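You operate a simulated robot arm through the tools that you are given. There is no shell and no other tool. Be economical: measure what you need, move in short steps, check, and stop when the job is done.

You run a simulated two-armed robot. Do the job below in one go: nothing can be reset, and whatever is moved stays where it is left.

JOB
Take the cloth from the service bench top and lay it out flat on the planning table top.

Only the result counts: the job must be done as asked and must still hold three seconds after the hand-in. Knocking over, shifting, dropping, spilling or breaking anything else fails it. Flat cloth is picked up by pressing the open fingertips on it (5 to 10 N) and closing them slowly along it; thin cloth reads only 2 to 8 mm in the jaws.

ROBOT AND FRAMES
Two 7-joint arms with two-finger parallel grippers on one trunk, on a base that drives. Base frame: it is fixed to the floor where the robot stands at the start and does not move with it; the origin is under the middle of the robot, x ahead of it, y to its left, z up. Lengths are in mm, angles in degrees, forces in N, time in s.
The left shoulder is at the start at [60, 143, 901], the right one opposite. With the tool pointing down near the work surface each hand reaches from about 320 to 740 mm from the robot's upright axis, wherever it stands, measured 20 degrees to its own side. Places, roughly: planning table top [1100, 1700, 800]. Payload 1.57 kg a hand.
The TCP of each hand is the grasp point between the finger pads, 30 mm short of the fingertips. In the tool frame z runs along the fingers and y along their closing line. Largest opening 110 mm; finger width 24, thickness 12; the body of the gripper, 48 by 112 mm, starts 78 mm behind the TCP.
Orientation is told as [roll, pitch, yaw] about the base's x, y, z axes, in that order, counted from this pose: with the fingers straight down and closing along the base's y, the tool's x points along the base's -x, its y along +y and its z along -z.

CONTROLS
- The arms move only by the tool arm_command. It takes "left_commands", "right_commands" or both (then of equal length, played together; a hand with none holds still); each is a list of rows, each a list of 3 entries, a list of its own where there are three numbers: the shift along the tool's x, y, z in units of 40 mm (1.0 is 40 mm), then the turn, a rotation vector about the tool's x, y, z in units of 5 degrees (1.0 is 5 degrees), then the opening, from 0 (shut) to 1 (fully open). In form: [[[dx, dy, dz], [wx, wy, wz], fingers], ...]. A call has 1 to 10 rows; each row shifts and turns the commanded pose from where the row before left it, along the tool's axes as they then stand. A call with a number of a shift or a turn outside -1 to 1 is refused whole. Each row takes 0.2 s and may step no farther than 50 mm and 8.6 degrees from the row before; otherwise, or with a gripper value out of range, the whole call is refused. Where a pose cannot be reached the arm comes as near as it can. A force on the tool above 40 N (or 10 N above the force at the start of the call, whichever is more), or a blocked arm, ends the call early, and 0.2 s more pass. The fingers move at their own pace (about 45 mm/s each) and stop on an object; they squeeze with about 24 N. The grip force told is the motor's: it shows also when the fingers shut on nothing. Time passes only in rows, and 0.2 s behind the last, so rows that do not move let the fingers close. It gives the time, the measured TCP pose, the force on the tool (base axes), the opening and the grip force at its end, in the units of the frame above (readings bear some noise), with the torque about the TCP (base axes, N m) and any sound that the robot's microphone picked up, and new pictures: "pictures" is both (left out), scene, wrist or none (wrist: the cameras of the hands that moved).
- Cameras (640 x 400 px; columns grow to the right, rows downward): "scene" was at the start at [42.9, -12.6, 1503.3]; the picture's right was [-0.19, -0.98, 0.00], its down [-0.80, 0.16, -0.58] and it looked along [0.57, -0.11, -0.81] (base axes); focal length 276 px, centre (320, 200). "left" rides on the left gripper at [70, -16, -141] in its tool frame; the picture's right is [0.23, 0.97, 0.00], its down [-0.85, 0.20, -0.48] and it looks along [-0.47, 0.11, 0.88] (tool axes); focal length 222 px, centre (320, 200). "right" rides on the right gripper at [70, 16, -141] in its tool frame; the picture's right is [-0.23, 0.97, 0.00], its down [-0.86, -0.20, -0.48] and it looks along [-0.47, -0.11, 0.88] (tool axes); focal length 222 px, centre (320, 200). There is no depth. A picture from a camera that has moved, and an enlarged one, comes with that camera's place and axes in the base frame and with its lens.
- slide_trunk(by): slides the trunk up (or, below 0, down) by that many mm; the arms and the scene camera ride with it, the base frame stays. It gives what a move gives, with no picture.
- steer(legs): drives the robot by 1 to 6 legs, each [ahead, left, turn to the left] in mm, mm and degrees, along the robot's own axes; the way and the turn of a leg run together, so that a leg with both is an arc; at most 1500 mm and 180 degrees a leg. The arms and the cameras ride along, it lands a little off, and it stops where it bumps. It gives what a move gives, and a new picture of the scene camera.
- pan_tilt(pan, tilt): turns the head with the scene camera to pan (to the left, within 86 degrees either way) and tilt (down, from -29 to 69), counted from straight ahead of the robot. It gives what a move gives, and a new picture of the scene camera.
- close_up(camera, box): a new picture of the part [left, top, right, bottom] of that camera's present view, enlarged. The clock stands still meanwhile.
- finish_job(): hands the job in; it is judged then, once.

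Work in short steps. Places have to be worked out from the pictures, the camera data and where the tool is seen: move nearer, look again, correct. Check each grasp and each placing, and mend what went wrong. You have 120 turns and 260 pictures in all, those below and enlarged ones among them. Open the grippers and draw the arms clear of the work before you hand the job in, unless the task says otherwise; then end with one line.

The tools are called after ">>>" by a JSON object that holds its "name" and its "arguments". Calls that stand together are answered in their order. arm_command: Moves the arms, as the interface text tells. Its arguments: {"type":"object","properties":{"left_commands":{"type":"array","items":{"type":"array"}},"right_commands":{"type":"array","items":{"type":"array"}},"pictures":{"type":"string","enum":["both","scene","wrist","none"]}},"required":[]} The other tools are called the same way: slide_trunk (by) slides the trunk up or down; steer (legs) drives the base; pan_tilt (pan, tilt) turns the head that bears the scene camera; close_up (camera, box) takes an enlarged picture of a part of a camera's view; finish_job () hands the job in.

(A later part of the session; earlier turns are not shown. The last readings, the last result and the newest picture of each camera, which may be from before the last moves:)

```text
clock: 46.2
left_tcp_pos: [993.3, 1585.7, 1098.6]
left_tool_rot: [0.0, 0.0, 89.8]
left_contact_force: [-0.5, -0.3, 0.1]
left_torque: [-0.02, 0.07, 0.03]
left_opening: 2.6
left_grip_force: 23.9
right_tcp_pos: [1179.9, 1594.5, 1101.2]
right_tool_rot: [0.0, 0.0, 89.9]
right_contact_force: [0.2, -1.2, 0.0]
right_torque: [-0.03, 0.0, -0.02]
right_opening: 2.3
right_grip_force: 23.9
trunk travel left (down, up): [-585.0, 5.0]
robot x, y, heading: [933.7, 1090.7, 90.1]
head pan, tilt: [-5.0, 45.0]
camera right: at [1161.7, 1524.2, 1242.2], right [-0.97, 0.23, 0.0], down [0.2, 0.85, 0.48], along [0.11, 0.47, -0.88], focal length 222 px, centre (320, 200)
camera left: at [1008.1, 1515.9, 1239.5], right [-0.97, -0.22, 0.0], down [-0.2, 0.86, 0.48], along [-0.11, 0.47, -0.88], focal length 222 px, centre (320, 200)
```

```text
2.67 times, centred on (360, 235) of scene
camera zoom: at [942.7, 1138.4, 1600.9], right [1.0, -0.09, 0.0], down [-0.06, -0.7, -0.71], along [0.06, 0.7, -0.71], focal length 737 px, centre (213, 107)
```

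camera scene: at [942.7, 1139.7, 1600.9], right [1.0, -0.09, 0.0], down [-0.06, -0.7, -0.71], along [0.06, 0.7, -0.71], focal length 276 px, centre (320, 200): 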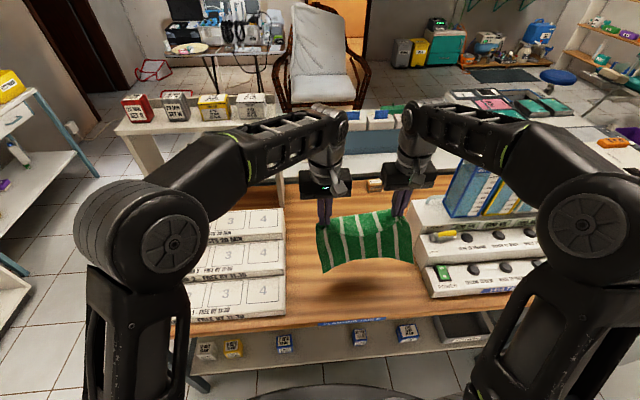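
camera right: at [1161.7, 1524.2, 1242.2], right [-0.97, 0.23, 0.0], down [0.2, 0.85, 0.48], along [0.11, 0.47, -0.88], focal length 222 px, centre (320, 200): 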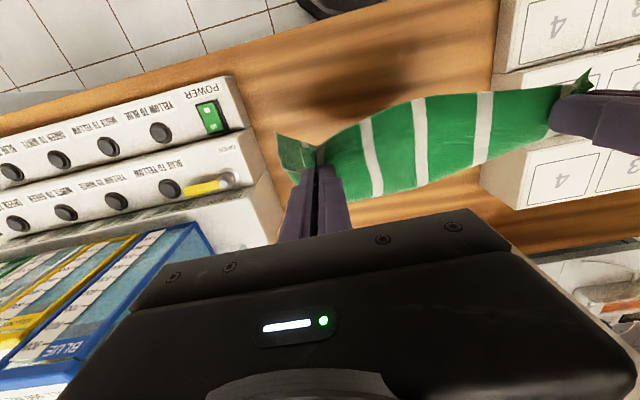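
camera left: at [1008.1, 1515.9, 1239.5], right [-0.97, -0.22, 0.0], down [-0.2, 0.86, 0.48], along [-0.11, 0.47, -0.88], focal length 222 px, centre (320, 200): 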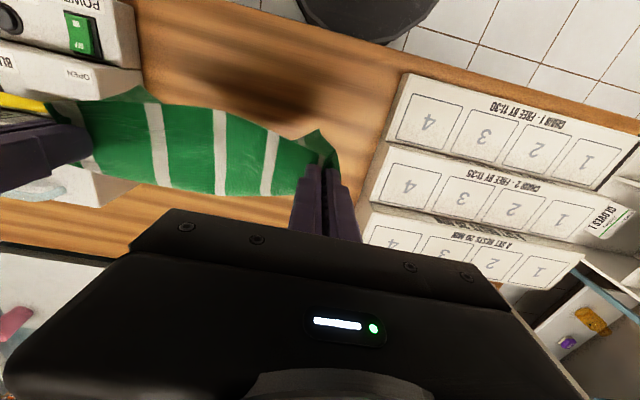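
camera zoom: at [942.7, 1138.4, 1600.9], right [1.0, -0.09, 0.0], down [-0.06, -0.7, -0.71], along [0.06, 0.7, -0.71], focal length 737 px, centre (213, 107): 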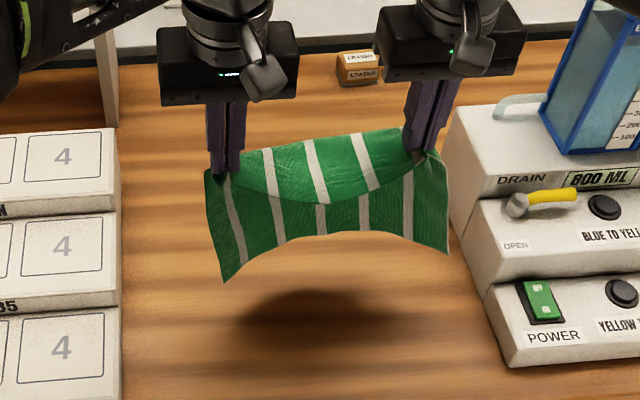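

The main cloth hangs down behind the sagging near hem, its bottom at z≈840–860 and spanning x≈993–1262. I move the hands 110 mm farther in and 30 mm left to centre it between the boxes.

>>> {"name": "arm_command", "arguments": {"left_commands": [[[-0.59, 0.15, 0], [0, 0, 0], 0], [[-0.59, 0.15, 0], [0, 0, 0], 0], [[-0.59, 0.15, 0], [0, 0, 0], 0], [[-0.59, 0.15, 0], [0, 0, 0], 0], [[-0.59, 0.15, 0], [0, 0, 0], 0], [[0, 0, 0], [0, 0, 0], 0], [[0, 0, 0], [0, 0, 0], 0], [[0, 0, 0], [0, 0, 0], 0]], "right_commands": [[[-0.55, 0.15, 0], [0, 0, 0], 0], [[-0.55, 0.15, 0], [0, 0, 0], 0], [[-0.55, 0.15, 0], [0, 0, 0], 0], [[-0.55, 0.15, 0], [0, 0, 0], 0], [[-0.55, 0.15, 0], [0, 0, 0], 0], [[0, 0, 0], [0, 0, 0], 0], [[0, 0, 0], [0, 0, 0], 0], [[0, 0, 0], [0, 0, 0], 0]], "pictures": "scene"}}

```text
clock: 48.0
left_tcp_pos: [979.4, 1642.9, 1098.9]
left_tool_rot: [-0.1, -0.2, 89.8]
left_contact_force: [0.0, 0.1, 0.5]
left_torque: [0.0, -0.03, -0.01]
left_opening: 2.2
left_grip_force: 23.7
left hand out of reach, approached as far as the arm can: row 3, 4, 5
right_tcp_pos: [1153.2, 1692.8, 1099.7]
right_tool_rot: [0.0, -0.1, 89.9]
right_contact_force: [-0.8, -0.1, -0.4]
right_torque: [-0.02, 0.02, -0.06]
right_opening: 2.4
right_grip_force: 23.6
right hand out of reach, approached as far as the arm can: row 5
trunk travel left (down, up): [-585.0, 5.0]
robot x, y, heading: [936.1, 1082.6, 89.8]
head pan, tilt: [-5.0, 45.0]
camera scene: at [942.7, 1138.5, 1600.9], right [1.0, -0.09, 0.0], down [-0.06, -0.7, -0.71], along [0.06, 0.7, -0.71], focal length 276 px, centre (320, 200)
```

scene: 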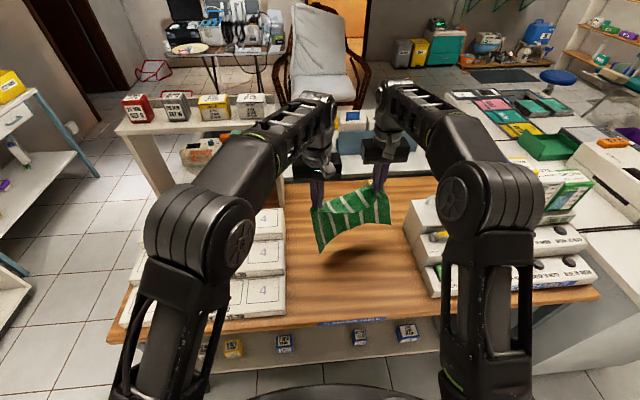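

The arms are at the limit of their reach because the robot stands too far left of the cloth. I draw the hands level at y≈1600 and a bit left, then shift the base right.

>>> {"name": "arm_command", "arguments": {"left_commands": [[[0.5, 0.4, 0], [0, 0, 0], 0], [[0.5, 0.5, 0], [0, 0, 0], 0], [[0, 0.6, 0], [0, 0, 0], 0], [[0, 0, 0], [0, 0, 0], 0]], "right_commands": [[[0.8, 0.4, 0], [0, 0, 0], 0], [[0.8, 0.5, 0], [0, 0, 0], 0], [[0.7, 0.6, 0], [0, 0, 0], 0], [[0, 0, 0], [0, 0, 0], 0]], "pictures": "none"}}

>>> {"name": "steer", "arguments": {"legs": [[0, -120, 0]]}}

```text
clock: 49.0
left_tcp_pos: [919.4, 1604.7, 1098.5]
left_tool_rot: [0.1, 0.0, 89.9]
left_contact_force: [0.2, 0.0, -0.6]
left_torque: [0.01, 0.03, 0.01]
left_opening: 2.2
left_grip_force: 23.9
right_tcp_pos: [1091.7, 1602.4, 1101.3]
right_tool_rot: [0.1, 0.0, 89.9]
right_contact_force: [0.0, -0.1, 0.0]
right_torque: [-0.02, 0.02, -0.04]
right_opening: 2.5
right_grip_force: 23.8
trunk travel left (down, up): [-585.0, 5.0]
robot x, y, heading: [933.4, 1087.4, 90.0]
head pan, tilt: [-5.0, 45.0]
```

```text
clock: 50.2
left_tcp_pos: [1042.5, 1604.5, 1100.1]
left_tool_rot: [0.0, 0.0, 89.8]
left_contact_force: [0.0, 0.2, -0.3]
left_torque: [0.02, 0.07, -0.02]
left_opening: 2.5
left_grip_force: 23.8
right_tcp_pos: [1215.3, 1602.1, 1101.0]
right_tool_rot: [0.0, 0.0, 89.9]
right_contact_force: [0.9, -0.4, 0.2]
right_torque: [0.02, 0.04, 0.02]
right_opening: 2.2
right_grip_force: 23.9
trunk travel left (down, up): [-585.0, 5.0]
robot x, y, heading: [1058.7, 1086.9, 90.1]
head pan, tilt: [-5.0, 45.0]
camera scene: at [1066.5, 1138.1, 1600.9], right [1.0, -0.09, 0.0], down [-0.06, -0.7, -0.71], along [0.06, 0.7, -0.71], focal length 276 px, centre (320, 200)
```

scene: 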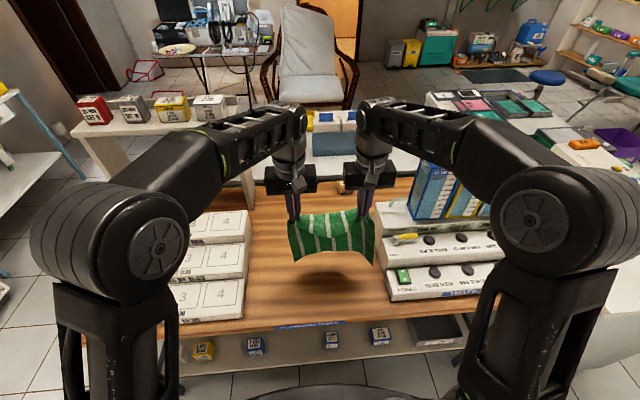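

The robot is now centred. I move the hands left and forward to y≈1700, spreading them slightly to take out the slack.

>>> {"name": "arm_command", "arguments": {"left_commands": [[[-0.48, 0.35, 0.1], [0, 0, 0], 0], [[-0.48, 0.35, 0.1], [0, 0, 0], 0], [[-0.48, 0.35, 0.1], [0, 0, 0], 0], [[-0.48, 0.35, 0.1], [0, 0, 0], 0], [[-0.48, 0.35, 0.1], [0, 0, 0], 0], [[0, 0, 0], [0, 0, 0], 0], [[0, 0, 0], [0, 0, 0], 0], [[0, 0, 0], [0, 0, 0], 0]], "right_commands": [[[-0.49, 0.25, 0.1], [0, 0, 0], 0], [[-0.49, 0.25, 0.1], [0, 0, 0], 0], [[-0.49, 0.25, 0.1], [0, 0, 0], 0], [[-0.49, 0.25, 0.1], [0, 0, 0], 0], [[-0.49, 0.25, 0.1], [0, 0, 0], 0], [[0, 0, 0], [0, 0, 0], 0], [[0, 0, 0], [0, 0, 0], 0], [[0, 0, 0], [0, 0, 0], 0]], "pictures": "scene"}}

>>> {"name": "close_up", "arguments": {"camera": "scene", "box": [220, 150, 460, 300]}}

```text
clock: 52.0
left_tcp_pos: [970.8, 1700.5, 1079.9]
left_tool_rot: [-0.1, 0.0, 89.9]
left_contact_force: [-0.2, 0.0, -0.2]
left_torque: [0.02, -0.01, -0.02]
left_opening: 2.5
left_grip_force: 23.9
right_tcp_pos: [1162.9, 1700.0, 1081.1]
right_tool_rot: [0.0, -0.1, 89.9]
right_contact_force: [0.6, -0.8, -0.7]
right_torque: [0.0, -0.01, -0.05]
right_opening: 2.2
right_grip_force: 23.8
trunk travel left (down, up): [-585.0, 5.0]
robot x, y, heading: [1056.1, 1084.2, 89.8]
head pan, tilt: [-5.0, 45.0]
camera scene: at [1064.8, 1137.8, 1601.0], right [1.0, -0.09, 0.0], down [-0.06, -0.7, -0.71], along [0.06, 0.7, -0.71], focal length 276 px, centre (320, 200)
```

scene: 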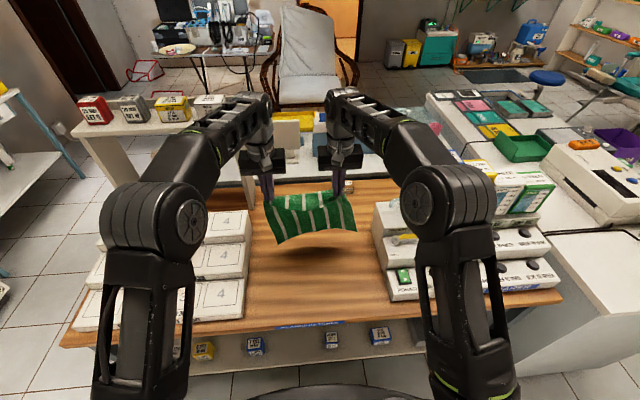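

```text
2.67 times, centred on (340, 225) of scene
camera zoom: at [1064.8, 1137.8, 1601.0], right [1.0, -0.09, 0.0], down [-0.06, -0.7, -0.71], along [0.06, 0.7, -0.71], focal length 737 px, centre (267, 133)
```

zoom: 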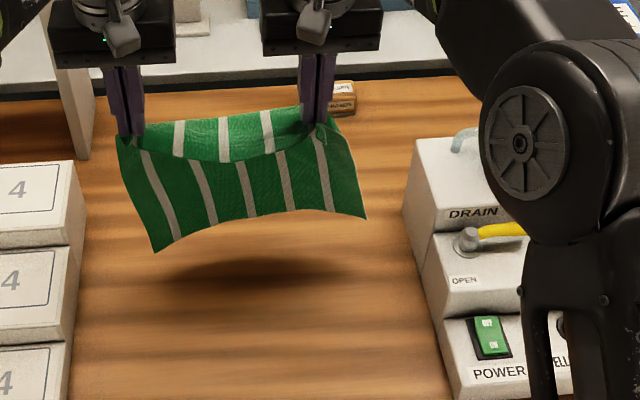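

The cloth hangs well between the boxes. I lower it 45 mm and 20 mm farther in so that the far hem touches the table, then check.

>>> {"name": "arm_command", "arguments": {"left_commands": [[[-0.15, 0, 0.35], [0, 0, 0], 0], [[-0.2, 0, 0.4], [0, 0, 0], 0], [[-0.2, 0, 0.4], [0, 0, 0], 0], [[0, 0, 0], [0, 0, 0], 0], [[0, 0, 0], [0, 0, 0], 0]], "right_commands": [[[-0.15, 0, 0.35], [0, 0, 0], 0], [[-0.2, 0, 0.4], [0, 0, 0], 0], [[-0.2, 0, 0.4], [0, 0, 0], 0], [[0, 0, 0], [0, 0, 0], 0], [[0, 0, 0], [0, 0, 0], 0]], "pictures": "none"}}

>>> {"name": "close_up", "arguments": {"camera": "scene", "box": [220, 150, 460, 300]}}

```text
clock: 53.2
left_tcp_pos: [970.8, 1723.0, 1034.9]
left_tool_rot: [0.0, 0.0, 89.9]
left_contact_force: [0.7, 0.1, -0.6]
left_torque: [-0.01, 0.01, 0.01]
left_opening: 2.4
left_grip_force: 23.7
right_tcp_pos: [1163.2, 1722.4, 1034.6]
right_tool_rot: [-0.1, 0.0, 89.9]
right_contact_force: [0.4, 0.0, 0.5]
right_torque: [-0.02, -0.01, -0.02]
right_opening: 2.5
right_grip_force: 23.6
trunk travel left (down, up): [-585.0, 5.0]
robot x, y, heading: [1053.2, 1084.8, 90.0]
head pan, tilt: [-5.0, 45.0]
```

```text
2.67 times, centred on (340, 225) of scene
camera zoom: at [1064.6, 1138.7, 1600.9], right [1.0, -0.09, 0.0], down [-0.06, -0.7, -0.71], along [0.06, 0.7, -0.71], focal length 737 px, centre (267, 133)
```

zoom: 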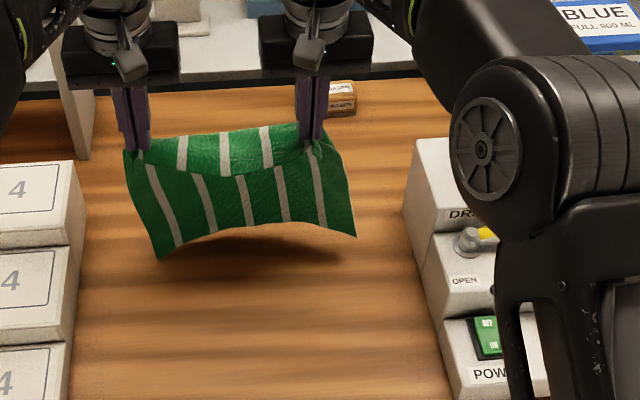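

The far hem is about to touch. I lower further and sweep the hands back toward the robot along an arc, to lay the cloth down from its far edge.

>>> {"name": "arm_command", "arguments": {"left_commands": [[[0, 0, 0.5], [0, 0, 0], 0], [[0.75, 0, 0.25], [0, 0, 0], 0], [[0.75, 0, 0.3], [0, 0, 0], 0], [[0.6, 0, 0.3], [0, 0, 0], 0], [[0.6, 0, 0.35], [0, 0, 0], 0], [[0.5, 0, 0.4], [0, 0, 0], 0], [[0.5, 0, 0.4], [0, 0, 0], 0], [[0, 0, 0], [0, 0, 0], 0], [[0, 0, 0], [0, 0, 0], 0]], "right_commands": [[[0, 0, 0.5], [0, 0, 0], 0], [[0.75, 0, 0.25], [0, 0, 0], 0], [[0.75, 0, 0.3], [0, 0, 0], 0], [[0.6, 0, 0.3], [0, 0, 0], 0], [[0.6, 0, 0.35], [0, 0, 0], 0], [[0.5, 0, 0.4], [0, 0, 0], 0], [[0.5, 0, 0.4], [0, 0, 0], 0], [[0, 0, 0], [0, 0, 0], 0], [[0, 0, 0], [0, 0, 0], 0]], "pictures": "wrist"}}

>>> {"name": "close_up", "arguments": {"camera": "scene", "box": [220, 170, 460, 320]}}

```text
clock: 55.2
left_tcp_pos: [970.6, 1575.0, 933.6]
left_tool_rot: [-0.1, -0.1, 89.9]
left_contact_force: [-0.1, 0.4, 0.8]
left_torque: [0.04, 0.02, 0.01]
left_opening: 2.5
left_grip_force: 23.9
right_tcp_pos: [1162.7, 1574.0, 936.2]
right_tool_rot: [0.0, 0.0, 89.9]
right_contact_force: [-0.6, 0.5, 0.9]
right_torque: [0.0, -0.01, -0.01]
right_opening: 2.6
right_grip_force: 24.5
trunk travel left (down, up): [-585.0, 5.0]
robot x, y, heading: [1052.9, 1082.4, 89.7]
head pan, tilt: [-5.0, 45.0]
camera right: at [1145.8, 1503.3, 1077.2], right [-0.97, 0.23, 0.0], down [0.2, 0.85, 0.48], along [0.11, 0.47, -0.88], focal length 222 px, centre (320, 200)
camera left: at [986.5, 1504.2, 1073.3], right [-0.97, -0.23, 0.0], down [-0.2, 0.86, 0.48], along [-0.11, 0.47, -0.88], focal length 222 px, centre (320, 200)
```

right: 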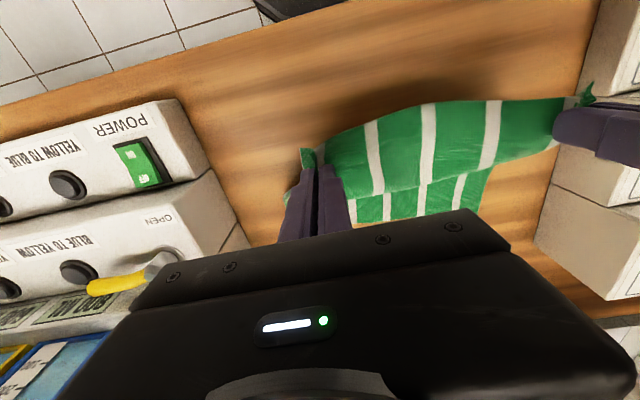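
left: 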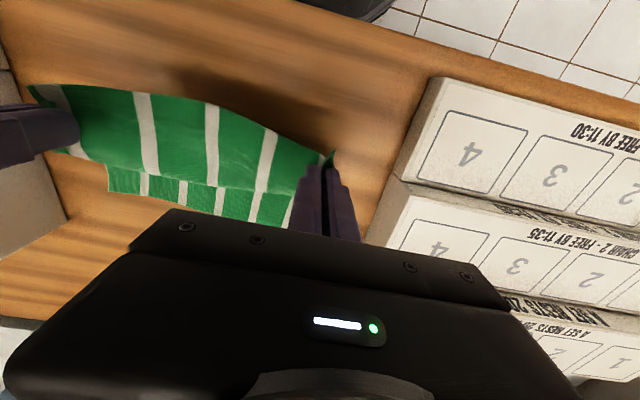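

```text
2.67 times, centred on (340, 245) of scene
camera zoom: at [1064.6, 1138.0, 1601.0], right [1.0, -0.09, 0.0], down [-0.06, -0.7, -0.71], along [0.06, 0.7, -0.71], focal length 737 px, centre (267, 80)
```

zoom: 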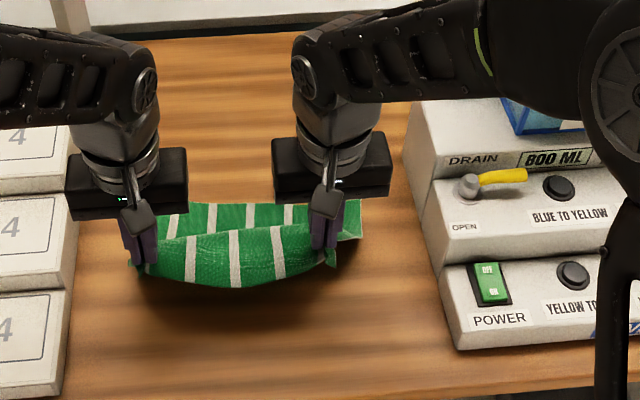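

The far half lies on the table with its far hem at y≈1702. I continue the arc down and back, ending with the fingertips just above the table.

>>> {"name": "arm_command", "arguments": {"left_commands": [[[0.75, 0, 0.3], [0, 0, 0], 0], [[0.75, 0, 0.35], [0, 0, 0], 0], [[0.25, 0, 0.5], [0, 0, 0], 0], [[0.2, 0, 0.5], [0, 0, 0], 0], [[0.1, 0, 0.45], [0, 0, 0], 0], [[0.0, 0, 0.2], [0, 0, 0], 0], [[0, 0, 0], [0, 0, 0], 0]], "right_commands": [[[0.75, 0, 0.3], [0, 0, 0], 0], [[0.75, 0, 0.4], [0, 0, 0], 0], [[0.25, 0, 0.5], [0, 0, 0], 0], [[0.2, 0, 0.5], [0, 0, 0], 0], [[0.1, 0, 0.45], [0, 0, 0], 0], [[0.0, 0, 0.2], [0, 0, 0], 0], [[0, 0, 0], [0, 0, 0], 0]], "pictures": "wrist"}}

>>> {"name": "close_up", "arguments": {"camera": "scene", "box": [220, 190, 460, 340]}}

```text
clock: 56.9
left_tcp_pos: [969.1, 1492.0, 841.2]
left_tool_rot: [0.1, -0.1, 89.9]
left_contact_force: [0.6, -0.2, 0.8]
left_torque: [0.01, -0.01, 0.02]
left_opening: 2.5
left_grip_force: 24.0
right_tcp_pos: [1163.0, 1492.1, 842.0]
right_tool_rot: [0.1, 0.0, 89.9]
right_contact_force: [0.9, -0.1, -0.7]
right_torque: [0.0, -0.01, 0.01]
right_opening: 2.5
right_grip_force: 23.8
trunk travel left (down, up): [-585.0, 5.0]
robot x, y, heading: [1056.7, 1085.3, 90.1]
head pan, tilt: [-5.0, 45.0]
camera right: at [1144.8, 1422.0, 984.1], right [-0.97, 0.23, 0.0], down [0.2, 0.85, 0.48], along [0.11, 0.47, -0.88], focal length 222 px, centre (320, 200)
camera left: at [986.1, 1423.5, 981.9], right [-0.97, -0.23, 0.0], down [-0.2, 0.86, 0.48], along [-0.11, 0.47, -0.88], focal length 222 px, centre (320, 200)
```

right: 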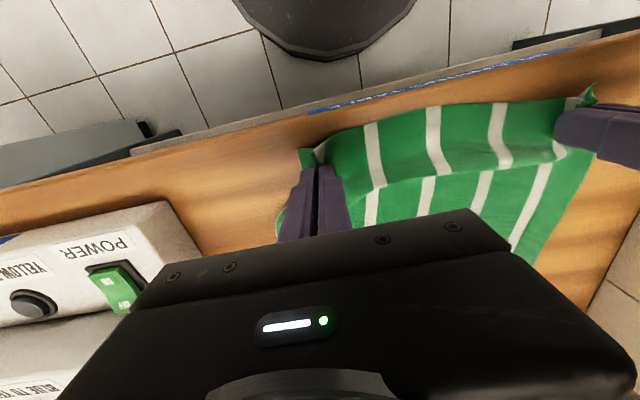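
left: 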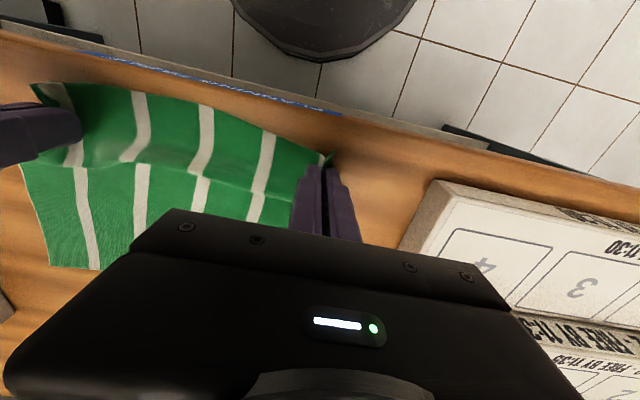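

```text
2.67 times, centred on (340, 265) of scene
camera zoom: at [1064.6, 1138.1, 1600.9], right [1.0, -0.09, 0.0], down [-0.06, -0.7, -0.71], along [0.06, 0.7, -0.71], focal length 737 px, centre (267, 27)
```

zoom: 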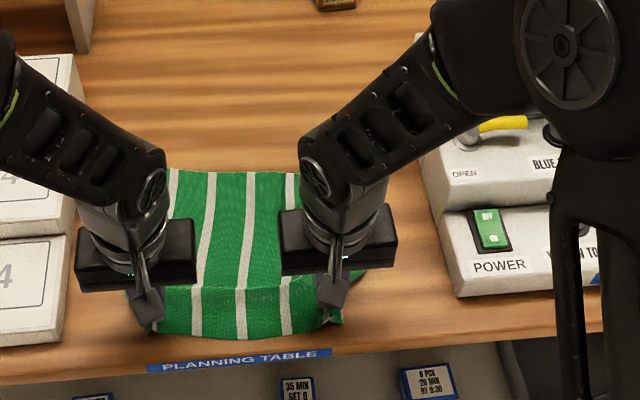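

The cloth is laid out, with a slight ridge near the held hem and the hem only about 15 mm from the table edge. I lower to the table and release, and will then tidy it by dragging from the far side.

>>> {"name": "arm_command", "arguments": {"left_commands": [[[0, 0, 0.1], [0, 0, 0], 0], [[0, 0, 0.1], [0, 0, 0], 0], [[0, 0, 0], [0, 0, 0], 0.1], [[0, 0, 0], [0, 0, 0], 0.2], [[0, 0, 0], [0, 0, 0], 0.3], [[0, 0, -0.3], [0, 0, 0], 0.3], [[0, 0, -1], [0, 0, 0], 0.3], [[0, 0, -1], [0, 0, 0], 0.3], [[0.5, 0, -1], [0, 0, 0], 0.3]], "right_commands": [[[0, 0, 0.1], [0, 0, 0], 0], [[0, 0, 0.1], [0, 0, 0], 0], [[0, 0, 0], [0, 0, 0], 0.1], [[0, 0, 0], [0, 0, 0], 0.2], [[0, 0, 0], [0, 0, 0], 0.3], [[0, 0, -0.3], [0, 0, 0], 0.3], [[0, 0, -1], [0, 0, 0], 0.3], [[0, 0, -1], [0, 0, 0], 0.3], [[0.5, 0, -1], [0, 0, 0], 0.3]], "pictures": "wrist"}}

>>> {"name": "close_up", "arguments": {"camera": "scene", "box": [220, 190, 460, 340]}}

```text
clock: 58.9
left_tcp_pos: [971.1, 1470.4, 968.4]
left_tool_rot: [-0.1, 0.0, 89.8]
left_contact_force: [0.5, -0.6, 0.8]
left_torque: [0.03, -0.02, 0.02]
left_opening: 33.1
left_grip_force: 0.2
right_tcp_pos: [1163.4, 1468.6, 970.0]
right_tool_rot: [0.0, -0.1, 90.0]
right_contact_force: [-0.1, -0.4, -0.4]
right_torque: [0.03, 0.0, -0.02]
right_opening: 33.0
right_grip_force: 0.0
trunk travel left (down, up): [-585.0, 5.0]
robot x, y, heading: [1057.2, 1085.6, 90.1]
head pan, tilt: [-5.0, 45.0]
camera right: at [1145.9, 1398.6, 1109.6], right [-0.97, 0.23, 0.0], down [0.2, 0.85, 0.48], along [0.11, 0.47, -0.88], focal length 222 px, centre (320, 200)
camera left: at [985.7, 1399.9, 1108.7], right [-0.97, -0.22, 0.0], down [-0.2, 0.85, 0.48], along [-0.11, 0.47, -0.88], focal length 222 px, centre (320, 200)
```

right: 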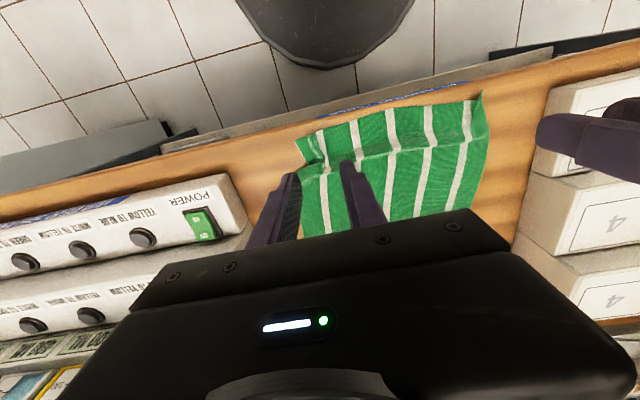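
left: 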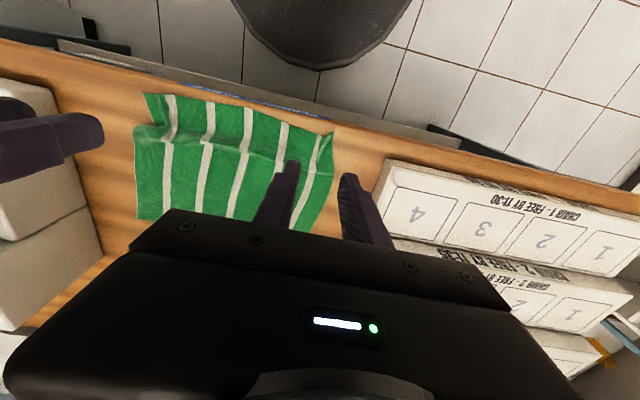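

```text
2.67 times, centred on (340, 265) of scene
camera zoom: at [1064.5, 1134.8, 1601.0], right [1.0, -0.09, 0.0], down [-0.06, -0.7, -0.71], along [0.06, 0.71, -0.71], focal length 737 px, centre (267, 27)
```

zoom: 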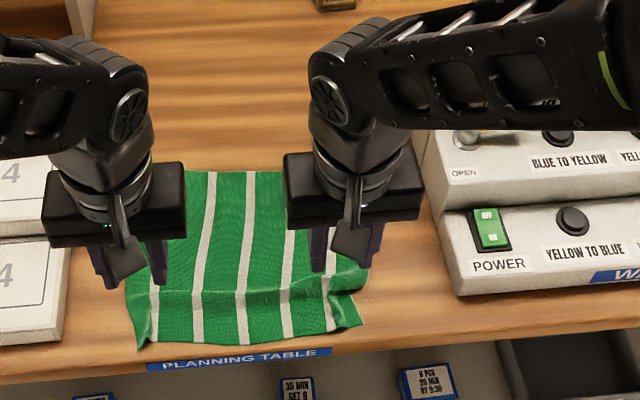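

The cloth is down and mostly flat, with one ridge parallel to the near hem. I draw the hands up and apart for an unobstructed view.

>>> {"name": "arm_command", "arguments": {"left_commands": [[[0, 0.6, -0.8], [0, 0, 0], 0.2], [[0, 0.9, -0.5], [0, 0, 0], 0.0], [[0, 0.9, 0], [0, 0, 0], 0.0], [[0, 0.9, 0], [0, 0, 0], 0.0]], "right_commands": [[[0, -0.6, -0.8], [0, 0, 0], 0.2], [[0, -0.9, -0.5], [0, 0, 0], 0.0], [[0, -0.9, 0], [0, 0, 0], 0.0], [[0, -0.9, 0], [0, 0, 0], 0.0]], "pictures": "none"}}

>>> {"name": "close_up", "arguments": {"camera": "scene", "box": [220, 190, 460, 340]}}

```text
clock: 59.9
left_tcp_pos: [837.4, 1473.0, 1016.7]
left_tool_rot: [0.0, 0.0, 90.0]
left_contact_force: [0.2, -0.1, 0.0]
left_torque: [-0.01, -0.01, 0.01]
left_opening: 0.1
left_grip_force: 21.3
right_tcp_pos: [1294.8, 1472.1, 1019.7]
right_tool_rot: [0.0, 0.0, 90.0]
right_contact_force: [0.1, 0.2, 0.0]
right_torque: [-0.01, 0.03, 0.01]
right_opening: 0.1
right_grip_force: 21.1
trunk travel left (down, up): [-585.0, 5.0]
robot x, y, heading: [1056.4, 1084.4, 89.9]
head pan, tilt: [-5.0, 45.0]
```

```text
2.67 times, centred on (340, 265) of scene
camera zoom: at [1064.5, 1138.0, 1601.0], right [1.0, -0.09, 0.0], down [-0.06, -0.7, -0.71], along [0.06, 0.7, -0.71], focal length 737 px, centre (267, 27)
```

zoom: 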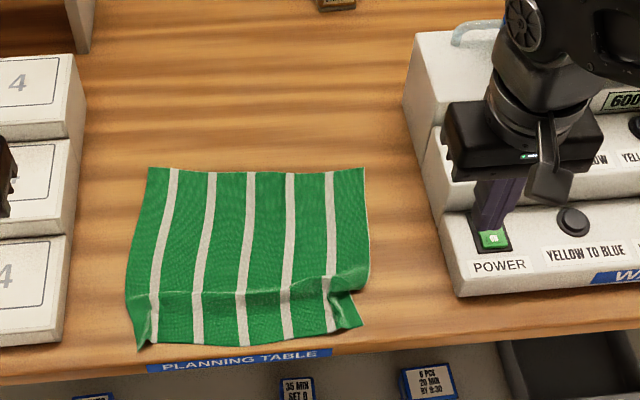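

The cloth is spread at x≈957–1236, y≈1455–1680, with one ridge near the front. I move the closed fingers over the far corners, to press there and pull the cloth taut away from the table edge.

>>> {"name": "arm_command", "arguments": {"left_commands": [[[-0.8, -0.62, 0], [0, 0, 0], 0], [[-0.8, -0.62, 0], [0, 0, 0], 0], [[-0.8, -0.62, 0], [0, 0, 0], 0], [[-0.8, -0.62, 0], [0, 0, 0], 0], [[-0.8, -0.62, 0], [0, 0, 0], 0], [[-0.8, -0.62, 0], [0, 0, 0], 0], [[0, 0, 1], [0, 0, 0], 0], [[0, 0, 1], [0, 0, 0], 0], [[0, 0, 1], [0, 0, 0], 0], [[0, 0, 0.8], [0, 0, 0], 0]], "right_commands": [[[-0.72, 0.375, 0], [0, 0, 0], 0], [[-0.72, 0.375, 0], [0, 0, 0], 0], [[-0.72, 0.375, 0], [0, 0, 0], 0], [[-0.72, 0.375, 0], [0, 0, 0], 0], [[-0.72, 0.375, 0], [0, 0, 0], 0], [[-0.72, 0.375, 0], [0, 0, 0], 0], [[0, 0, 1], [0, 0, 0], 0], [[0, 0, 1], [0, 0, 0], 0], [[0, 0, 1], [0, 0, 0], 0], [[0, 0, 0.85], [0, 0, 0], 0]], "pictures": "wrist"}}

>>> {"name": "close_up", "arguments": {"camera": "scene", "box": [220, 190, 460, 340]}}

```text
clock: 62.0
left_tcp_pos: [990.8, 1664.1, 863.0]
left_tool_rot: [0.0, 0.0, 89.9]
left_contact_force: [0.2, 1.4, 0.1]
left_torque: [-0.02, -0.01, 0.06]
left_opening: 0.4
left_grip_force: 21.2
right_tcp_pos: [1205.9, 1645.3, 863.9]
right_tool_rot: [0.0, 0.0, 90.0]
right_contact_force: [0.7, 1.0, -0.3]
right_torque: [0.0, 0.0, 0.01]
right_opening: 0.0
right_grip_force: 21.3
trunk travel left (down, up): [-585.0, 5.0]
robot x, y, heading: [1050.6, 1088.6, 90.1]
head pan, tilt: [-5.0, 45.0]
camera right: at [1187.4, 1575.9, 1004.8], right [-0.97, 0.23, 0.0], down [0.2, 0.85, 0.48], along [0.11, 0.47, -0.88], focal length 222 px, centre (320, 200)
camera left: at [1005.8, 1594.7, 1005.1], right [-0.97, -0.23, 0.0], down [-0.2, 0.86, 0.48], along [-0.11, 0.47, -0.88], focal length 222 px, centre (320, 200)
```

right: 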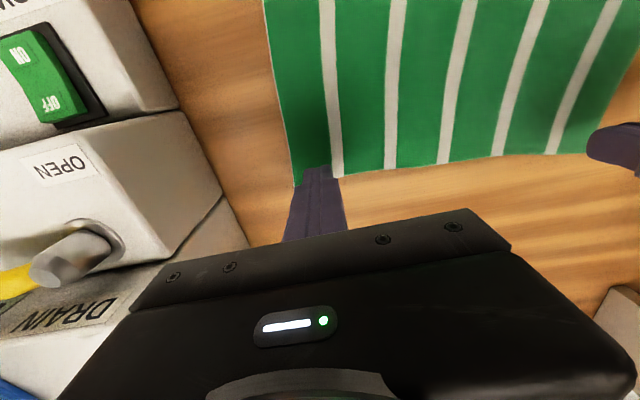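
left: 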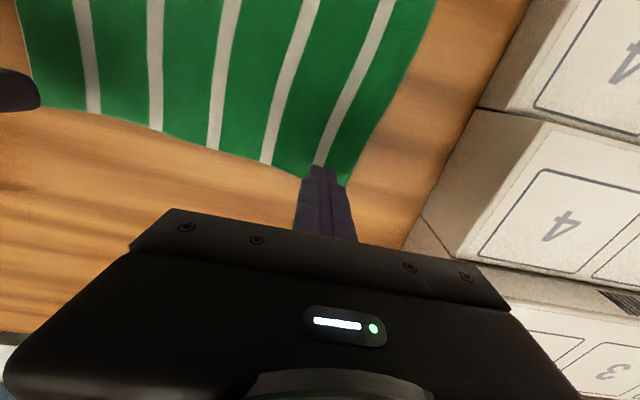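

```text
2.67 times, centred on (340, 265) of scene
camera zoom: at [1064.8, 1139.1, 1601.0], right [1.0, -0.09, 0.0], down [-0.06, -0.7, -0.71], along [0.06, 0.7, -0.71], focal length 737 px, centre (267, 27)
```

zoom: 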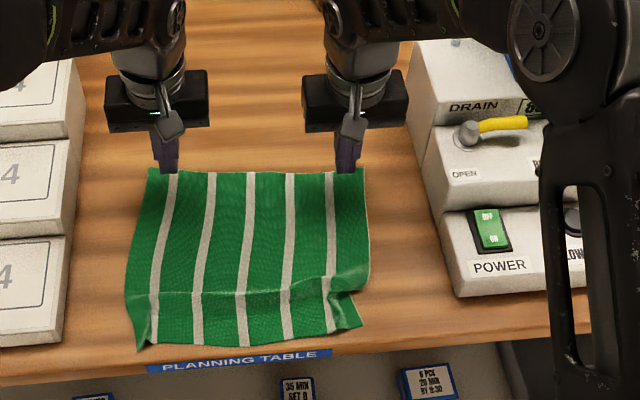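

The fingertips are right at the far hem. I come back 18 mm so they sit well on the cloth, and descend to near contact.

>>> {"name": "arm_command", "arguments": {"left_commands": [[[0.45, 0, 0.4], [0, 0, 0], 0], [[0, 0, 0.3], [0, 0, 0], 0], [[0, 0, 0.07], [0, 0, 0], 0], [[0, 0, 0.04], [0, 0, 0], 0], [[0, 0, 0], [0, 0, 0], 0]], "right_commands": [[[0.45, 0, 0.4], [0, 0, 0], 0], [[0, 0, 0.3], [0, 0, 0], 0], [[0, 0, 0.09], [0, 0, 0], 0], [[0, 0, 0.04], [0, 0, 0], 0], [[0, 0, 0], [0, 0, 0], 0]], "pictures": "none"}}

```text
clock: 63.2
left_tcp_pos: [989.2, 1646.1, 832.8]
left_tool_rot: [-0.1, -0.1, 89.9]
left_contact_force: [-0.1, -0.9, 0.0]
left_torque: [0.02, -0.04, -0.02]
left_opening: 0.0
left_grip_force: 22.1
right_tcp_pos: [1205.8, 1628.1, 831.9]
right_tool_rot: [0.0, 0.0, 89.9]
right_contact_force: [1.1, -0.6, 2.3]
right_torque: [0.0, 0.0, 0.0]
right_opening: 0.0
right_grip_force: 21.2
trunk travel left (down, up): [-585.0, 5.0]
robot x, y, heading: [1059.8, 1080.2, 89.7]
head pan, tilt: [-5.0, 45.0]
```

The right hand is just touching. I press down about 1.5–2 mm.

>>> {"name": "arm_command", "arguments": {"left_commands": [[[0, 0, 0.06], [0, 0, 0], 0], [[0, 0, 0], [0, 0, 0], 0]], "right_commands": [[[0, 0, 0.03], [0, 0, 0], 0], [[0, 0, 0], [0, 0, 0], 0]], "pictures": "none"}}

```text
clock: 63.9
left_tcp_pos: [988.5, 1644.8, 830.9]
left_tool_rot: [-0.1, 0.0, 89.8]
left_contact_force: [-0.3, 1.0, 1.2]
left_torque: [0.0, -0.02, 0.01]
left_opening: 0.1
left_grip_force: 21.7
right_tcp_pos: [1205.5, 1627.7, 830.0]
right_tool_rot: [0.1, -0.2, 89.9]
right_contact_force: [2.4, -2.6, 15.8]
right_torque: [-0.1, -0.06, 0.04]
right_opening: 0.0
right_grip_force: 21.5
trunk travel left (down, up): [-585.0, 5.0]
robot x, y, heading: [1054.0, 1084.4, 90.1]
head pan, tilt: [-5.0, 45.0]
```

>>> {"name": "arm_command", "arguments": {"left_commands": [[[0, 0, 0.04], [0, 0, 0], 0], [[-0.1, 0.02, 0], [0, 0, 0], 0], [[-0.1, 0.02, 0], [0, 0, 0], 0], [[-0.1, 0.02, 0], [0, 0, 0], 0]], "right_commands": [[[0, 0, -0.01], [0, 0, 0], 0], [[-0.1, -0.02, 0], [0, 0, 0], 0], [[-0.1, -0.02, 0], [0, 0, 0], 0], [[-0.1, -0.02, 0], [0, 0, 0], 0]], "pictures": "none"}}

>>> {"name": "close_up", "arguments": {"camera": "scene", "box": [220, 190, 460, 340]}}

```text
clock: 64.8
left_tcp_pos: [986.1, 1657.0, 831.4]
left_tool_rot: [-0.3, -0.2, 89.9]
left_contact_force: [5.4, -4.3, 15.4]
left_torque: [-0.14, -0.14, 0.0]
left_opening: 0.2
left_grip_force: 21.2
right_tcp_pos: [1206.1, 1637.3, 831.3]
right_tool_rot: [0.1, -0.1, 90.0]
right_contact_force: [-5.5, -1.9, 10.4]
right_torque: [-0.06, 0.1, -0.03]
right_opening: 0.1
right_grip_force: 20.9
trunk travel left (down, up): [-585.0, 5.0]
robot x, y, heading: [1057.9, 1084.9, 89.8]
head pan, tilt: [-5.0, 45.0]
```

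```text
2.67 times, centred on (340, 265) of scene
camera zoom: at [1064.6, 1134.9, 1601.2], right [1.0, -0.09, 0.0], down [-0.06, -0.7, -0.71], along [0.06, 0.71, -0.71], focal length 737 px, centre (267, 27)
```

zoom: 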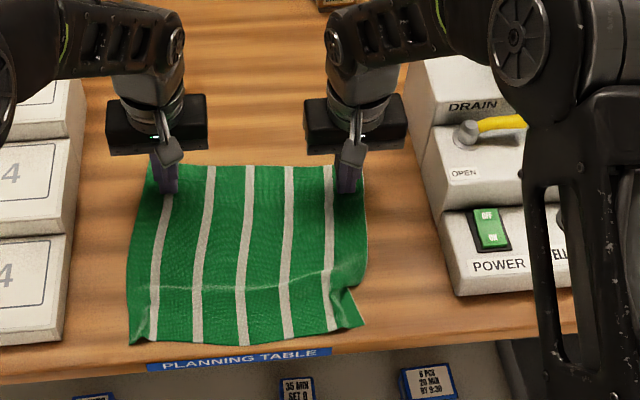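

The drag works: the ridge is opening and the hem is moving away from the edge. I continue forward about 35 mm.

>>> {"name": "arm_command", "arguments": {"left_commands": [[[-0.1, 0, -0.005], [0, 0, 0], 0], [[-0.1, 0, 0], [0, 0, 0], 0], [[-0.1, 0, 0], [0, 0, 0], 0], [[-0.1, 0, 0], [0, 0, 0], 0], [[-0.1, 0, 0], [0, 0, 0], 0], [[-0.1, 0, 0], [0, 0, 0], 0], [[-0.1, 0, 0], [0, 0, 0], 0], [[-0.1, 0, 0], [0, 0, 0], 0]], "right_commands": [[[-0.12, 0, 0], [0, 0, 0], 0], [[-0.12, 0, 0], [0, 0, 0], 0], [[-0.12, 0, 0], [0, 0, 0], 0], [[-0.12, 0, 0], [0, 0, 0], 0], [[-0.12, 0, 0], [0, 0, 0], 0], [[-0.12, 0, 0], [0, 0, 0], 0], [[-0.12, 0, 0], [0, 0, 0], 0], [[-0.12, 0, 0], [0, 0, 0], 0]], "pictures": "none"}}

>>> {"name": "close_up", "arguments": {"camera": "scene", "box": [220, 190, 460, 340]}}

```text
clock: 66.7
left_tcp_pos: [986.5, 1688.1, 831.2]
left_tool_rot: [-0.1, -0.2, 89.9]
left_contact_force: [5.2, -2.4, 12.1]
left_torque: [-0.13, -0.13, 0.03]
left_opening: 0.0
left_grip_force: 20.5
right_tcp_pos: [1207.4, 1677.2, 830.4]
right_tool_rot: [0.1, 0.0, 89.8]
right_contact_force: [-5.5, -0.7, 10.2]
right_torque: [-0.03, 0.1, 0.01]
right_opening: 0.0
right_grip_force: 21.3
trunk travel left (down, up): [-585.0, 5.0]
robot x, y, heading: [1058.5, 1087.8, 90.0]
head pan, tilt: [-5.0, 45.0]
```

```text
2.67 times, centred on (340, 265) of scene
camera zoom: at [1064.5, 1135.3, 1601.1], right [1.0, -0.09, 0.0], down [-0.06, -0.7, -0.71], along [0.06, 0.71, -0.71], focal length 737 px, centre (267, 27)
```

zoom: 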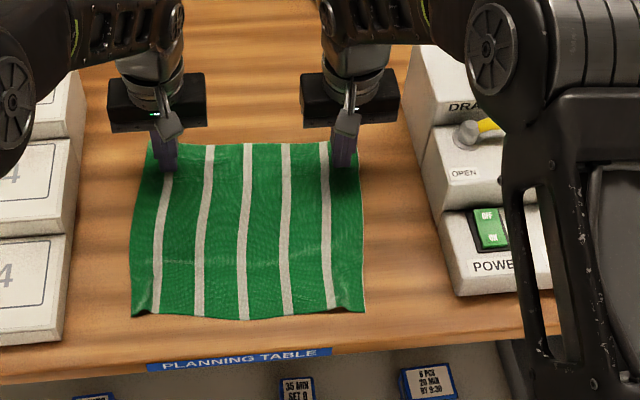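

The ridge is gone and the cloth is well clear of the edge; only small bumps remain at the near corners. I lift the hands straight up and out to look.

>>> {"name": "arm_command", "arguments": {"left_commands": [[[0, 0, -0.3], [0, 0, 0], 0], [[0, 0, -1], [0, 0, 0], 0], [[0, 0, -1], [0, 0, 0], 0], [[0, 0, -1], [0, 0, 0], 0], [[0.8, 0.5, -0.7], [0, 0, 0], 0], [[0.8, 0.8, 0], [0, 0, 0], 0], [[0.8, 0.8, 0], [0, 0, 0], 0], [[0.8, 0.8, 0], [0, 0, 0], 0], [[0.8, 0.8, 0], [0, 0, 0], 0]], "right_commands": [[[0, 0, -0.3], [0, 0, 0], 0], [[0, 0, -1], [0, 0, 0], 0], [[0, 0, -1], [0, 0, 0], 0], [[0, 0, -1], [0, 0, 0], 0], [[0.8, -0.5, -0.7], [0, 0, 0], 0], [[0.8, -0.5, 0], [0, 0, 0], 0], [[0.8, -0.6, 0], [0, 0, 0], 0], [[0.8, -0.6, 0], [0, 0, 0], 0], [[0.8, -0.6, 0], [0, 0, 0], 0]], "pictures": "none"}}

>>> {"name": "close_up", "arguments": {"camera": "scene", "box": [250, 220, 378, 300]}}

```text
clock: 68.7
left_tcp_pos: [839.1, 1529.2, 990.3]
left_tool_rot: [0.0, -0.1, 89.7]
left_contact_force: [-0.9, -0.4, -0.8]
left_torque: [0.02, 0.05, 0.0]
left_opening: 0.0
left_grip_force: 21.3
right_tcp_pos: [1318.5, 1515.9, 989.2]
right_tool_rot: [0.0, -0.2, 90.0]
right_contact_force: [-0.6, 0.2, 0.1]
right_torque: [0.05, 0.03, 0.0]
right_opening: 0.0
right_grip_force: 21.2
trunk travel left (down, up): [-585.0, 5.0]
robot x, y, heading: [1057.9, 1084.4, 89.9]
head pan, tilt: [-5.0, 45.0]
```

```text
5.00 times, centred on (314, 260) of scene
camera zoom: at [1064.4, 1135.7, 1601.0], right [1.0, -0.09, 0.0], down [-0.06, -0.7, -0.71], along [0.06, 0.71, -0.71], focal length 1381 px, centre (350, -100)
```

zoom: 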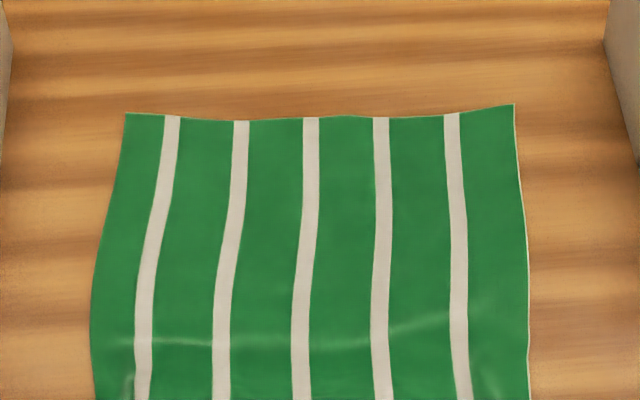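

>>> {"name": "close_up", "arguments": {"camera": "scene", "box": [256, 260, 368, 330]}}

```text
5.71 times, centred on (312, 295) of scene
camera zoom: at [1064.4, 1135.7, 1601.0], right [1.0, -0.09, 0.0], down [-0.06, -0.7, -0.71], along [0.06, 0.71, -0.71], focal length 1578 px, centre (366, -343)
```

zoom: 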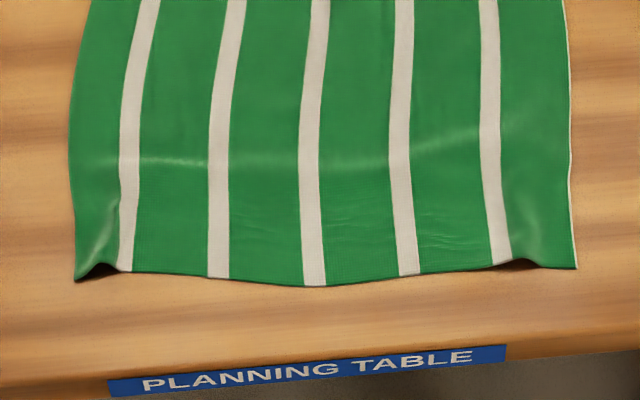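

Only two small tents are left at the near corners, around (956,1512) and (1175,1495). I place a closed fingertip on each corner, ready to press and tug outward.

>>> {"name": "arm_command", "arguments": {"left_commands": [[[0.1, -0.74, 0], [0, 0, 0], 0], [[0.1, -0.74, 0], [0, 0, 0], 0], [[0.1, -0.74, 0], [0, 0, 0], 0], [[0.1, -0.74, 0], [0, 0, 0], 0], [[0, 0, 1], [0, 0, 0], 0], [[0, 0, 1], [0, 0, 0], 0], [[0, 0, 1], [0, 0, 0], 0], [[0, 0, 0.3], [0, 0, 0], 0], [[0, 0, 0], [0, 0, 0], 0]], "right_commands": [[[0.12, 0.8, 0], [0, 0, 0], 0], [[0.12, 0.8, 0], [0, 0, 0], 0], [[0.12, 0.8, 0], [0, 0, 0], 0], [[0.12, 0.8, 0], [0, 0, 0], 0], [[0, 0, 1], [0, 0, 0], 0], [[0, 0, 1], [0, 0, 0], 0], [[0, 0, 1], [0, 0, 0], 0], [[0, 0, 0.3], [0, 0, 0], 0], [[0, 0, 0], [0, 0, 0], 0]], "pictures": "wrist"}}

>>> {"name": "close_up", "arguments": {"camera": "left", "box": [240, 100, 400, 200]}}

>>> {"name": "close_up", "arguments": {"camera": "right", "box": [240, 100, 400, 200]}}

```text
clock: 70.7
left_tcp_pos: [955.1, 1514.5, 856.5]
left_tool_rot: [0.0, 0.0, 89.9]
left_contact_force: [-0.5, 0.3, -0.9]
left_torque: [-0.01, 0.03, 0.01]
left_opening: 0.1
left_grip_force: 21.0
right_tcp_pos: [1191.9, 1499.6, 857.6]
right_tool_rot: [-0.1, 0.0, 90.0]
right_contact_force: [-0.1, -0.5, 0.8]
right_torque: [-0.01, -0.01, -0.05]
right_opening: 0.0
right_grip_force: 21.8
trunk travel left (down, up): [-585.0, 5.0]
robot x, y, heading: [1053.3, 1083.8, 89.9]
head pan, tilt: [-5.0, 45.0]
camera right: at [1174.0, 1429.3, 999.6], right [-0.97, 0.23, 0.0], down [0.2, 0.85, 0.48], along [0.11, 0.47, -0.88], focal length 222 px, centre (320, 200)
camera left: at [971.1, 1445.3, 997.5], right [-0.97, -0.23, 0.0], down [-0.2, 0.86, 0.48], along [-0.11, 0.47, -0.88], focal length 222 px, centre (320, 200)
```

right: 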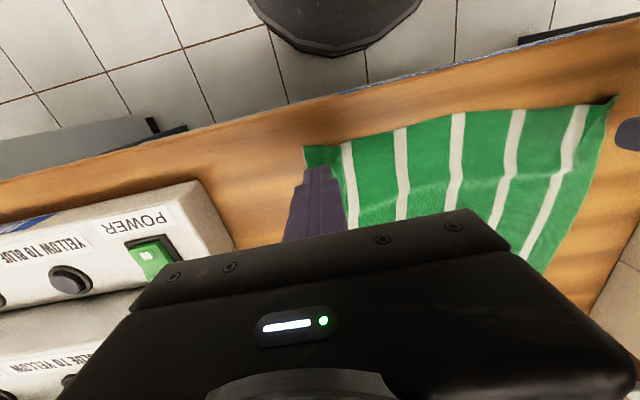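
left: 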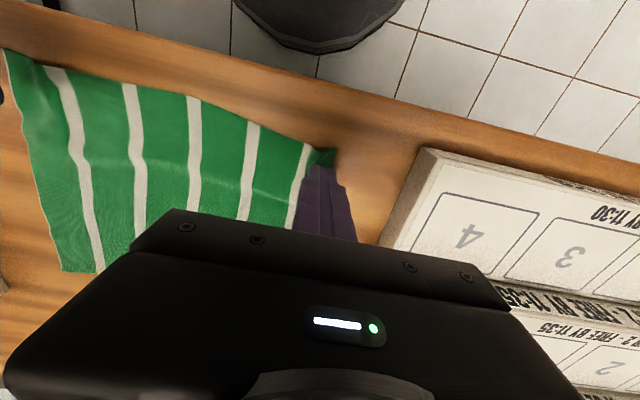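

```text
4.00 times, centred on (320, 150) of left
camera zoom: at [971.1, 1445.3, 997.5], right [-0.97, -0.23, 0.0], down [-0.2, 0.86, 0.48], along [-0.11, 0.47, -0.88], focal length 888 px, centre (320, 400)
```

zoom: 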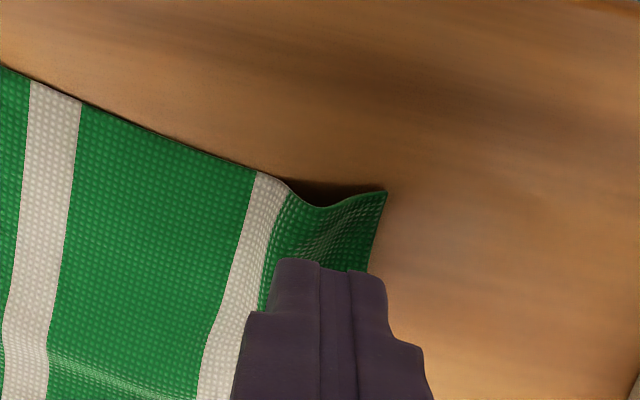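

```text
4.00 times, centred on (320, 150) of right
camera zoom: at [1174.0, 1429.3, 999.6], right [-0.97, 0.23, 0.0], down [0.2, 0.85, 0.48], along [0.11, 0.47, -0.88], focal length 888 px, centre (320, 400)
```

zoom: 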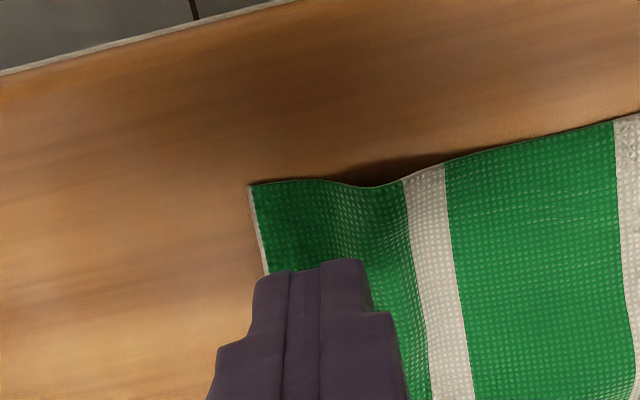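

Both fingertips sit over the corner flaps. I shift 8 mm toward the hem, press down, and check the force.

>>> {"name": "arm_command", "arguments": {"left_commands": [[[0.2, 0, 0.3], [0, 0, 0], 0], [[0, 0, 0.26], [0, 0, 0], 0], [[0, 0, 0.07], [0, 0, 0], 0], [[0, 0, 0.04], [0, 0, 0], 0], [[0, 0, 0.0], [0, 0, 0], 0]], "right_commands": [[[0.2, 0, 0.3], [0, 0, 0], 0], [[0, 0, 0.28], [0, 0, 0], 0], [[0, 0, 0.07], [0, 0, 0], 0], [[0, 0, 0.04], [0, 0, 0], 0], [[0, 0, 0.0], [0, 0, 0], 0]], "pictures": "none"}}

```text
clock: 71.8
left_tcp_pos: [955.5, 1505.6, 831.3]
left_tool_rot: [-0.1, -0.2, 90.0]
left_contact_force: [-1.2, 0.7, 8.4]
left_torque: [0.04, 0.01, 0.01]
left_opening: 0.2
left_grip_force: 21.3
right_tcp_pos: [1190.2, 1490.5, 831.1]
right_tool_rot: [0.1, -0.1, 89.9]
right_contact_force: [0.1, 1.3, 10.5]
right_torque: [-0.02, -0.02, -0.01]
right_opening: 0.2
right_grip_force: 20.4
trunk travel left (down, up): [-585.0, 5.0]
robot x, y, heading: [1058.1, 1083.9, 90.0]
head pan, tilt: [-5.0, 45.0]
```

Both press with 8–10 N. I drag both corners outward about 14 mm and slightly toward me, then lift and look.

>>> {"name": "arm_command", "arguments": {"left_commands": [[[0.03, 0.09, 0], [0, 0, 0], 0], [[0.03, 0.09, 0], [0, 0, 0], 0], [[0.03, 0.09, 0], [0, 0, 0], 0], [[0.03, 0.09, 0], [0, 0, 0], 0], [[0, 0, 0], [0, 0, 0], 0], [[0, 0, -0.5], [0, 0, 0], 0], [[0, 0, -1], [0, 0, 0], 0], [[0, 0.5, -1], [0, 0, 0], 0], [[0, 1, -0.5], [0, 0, 0], 0], [[0, 1, 0], [0, 0, 0], 0]], "right_commands": [[[0.03, -0.1, 0], [0, 0, 0], 0], [[0.03, -0.1, 0], [0, 0, 0], 0], [[0.03, -0.1, 0], [0, 0, 0], 0], [[0.03, -0.1, 0], [0, 0, 0], 0], [[0, 0, 0], [0, 0, 0], 0], [[0, 0, -0.5], [0, 0, 0], 0], [[0, 0, -1], [0, 0, 0], 0], [[0, -0.5, -1], [0, 0, 0], 0], [[0, -1, -0.5], [0, 0, 0], 0], [[0, -1, 0], [0, 0, 0], 0]], "pictures": "none"}}

>>> {"name": "close_up", "arguments": {"camera": "scene", "box": [256, 260, 368, 330]}}

```text
clock: 74.0
left_tcp_pos: [838.4, 1503.6, 950.2]
left_tool_rot: [0.0, 0.1, 89.9]
left_contact_force: [-0.6, -0.3, -0.4]
left_torque: [-0.01, -0.01, 0.01]
left_opening: 0.0
left_grip_force: 21.6
right_tcp_pos: [1306.9, 1482.2, 948.9]
right_tool_rot: [0.1, -0.1, 89.9]
right_contact_force: [1.2, 0.9, -0.6]
right_torque: [-0.03, -0.01, -0.01]
right_opening: 0.2
right_grip_force: 21.3
trunk travel left (down, up): [-585.0, 5.0]
robot x, y, heading: [1055.7, 1083.2, 89.9]
head pan, tilt: [-5.0, 45.0]
```

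```text
5.71 times, centred on (312, 295) of scene
camera zoom: at [1064.5, 1137.9, 1600.9], right [1.0, -0.09, 0.0], down [-0.06, -0.7, -0.71], along [0.06, 0.7, -0.71], focal length 1578 px, centre (366, -343)
```

zoom: 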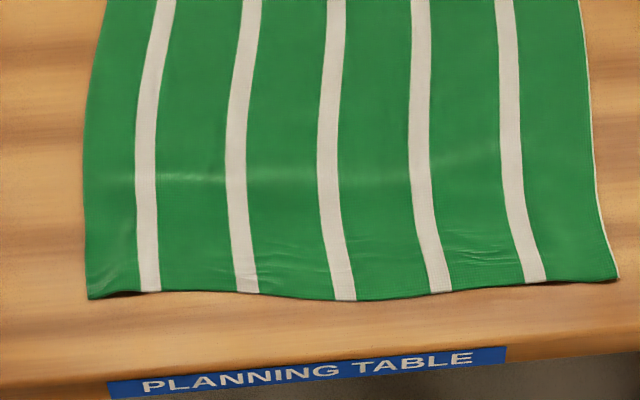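

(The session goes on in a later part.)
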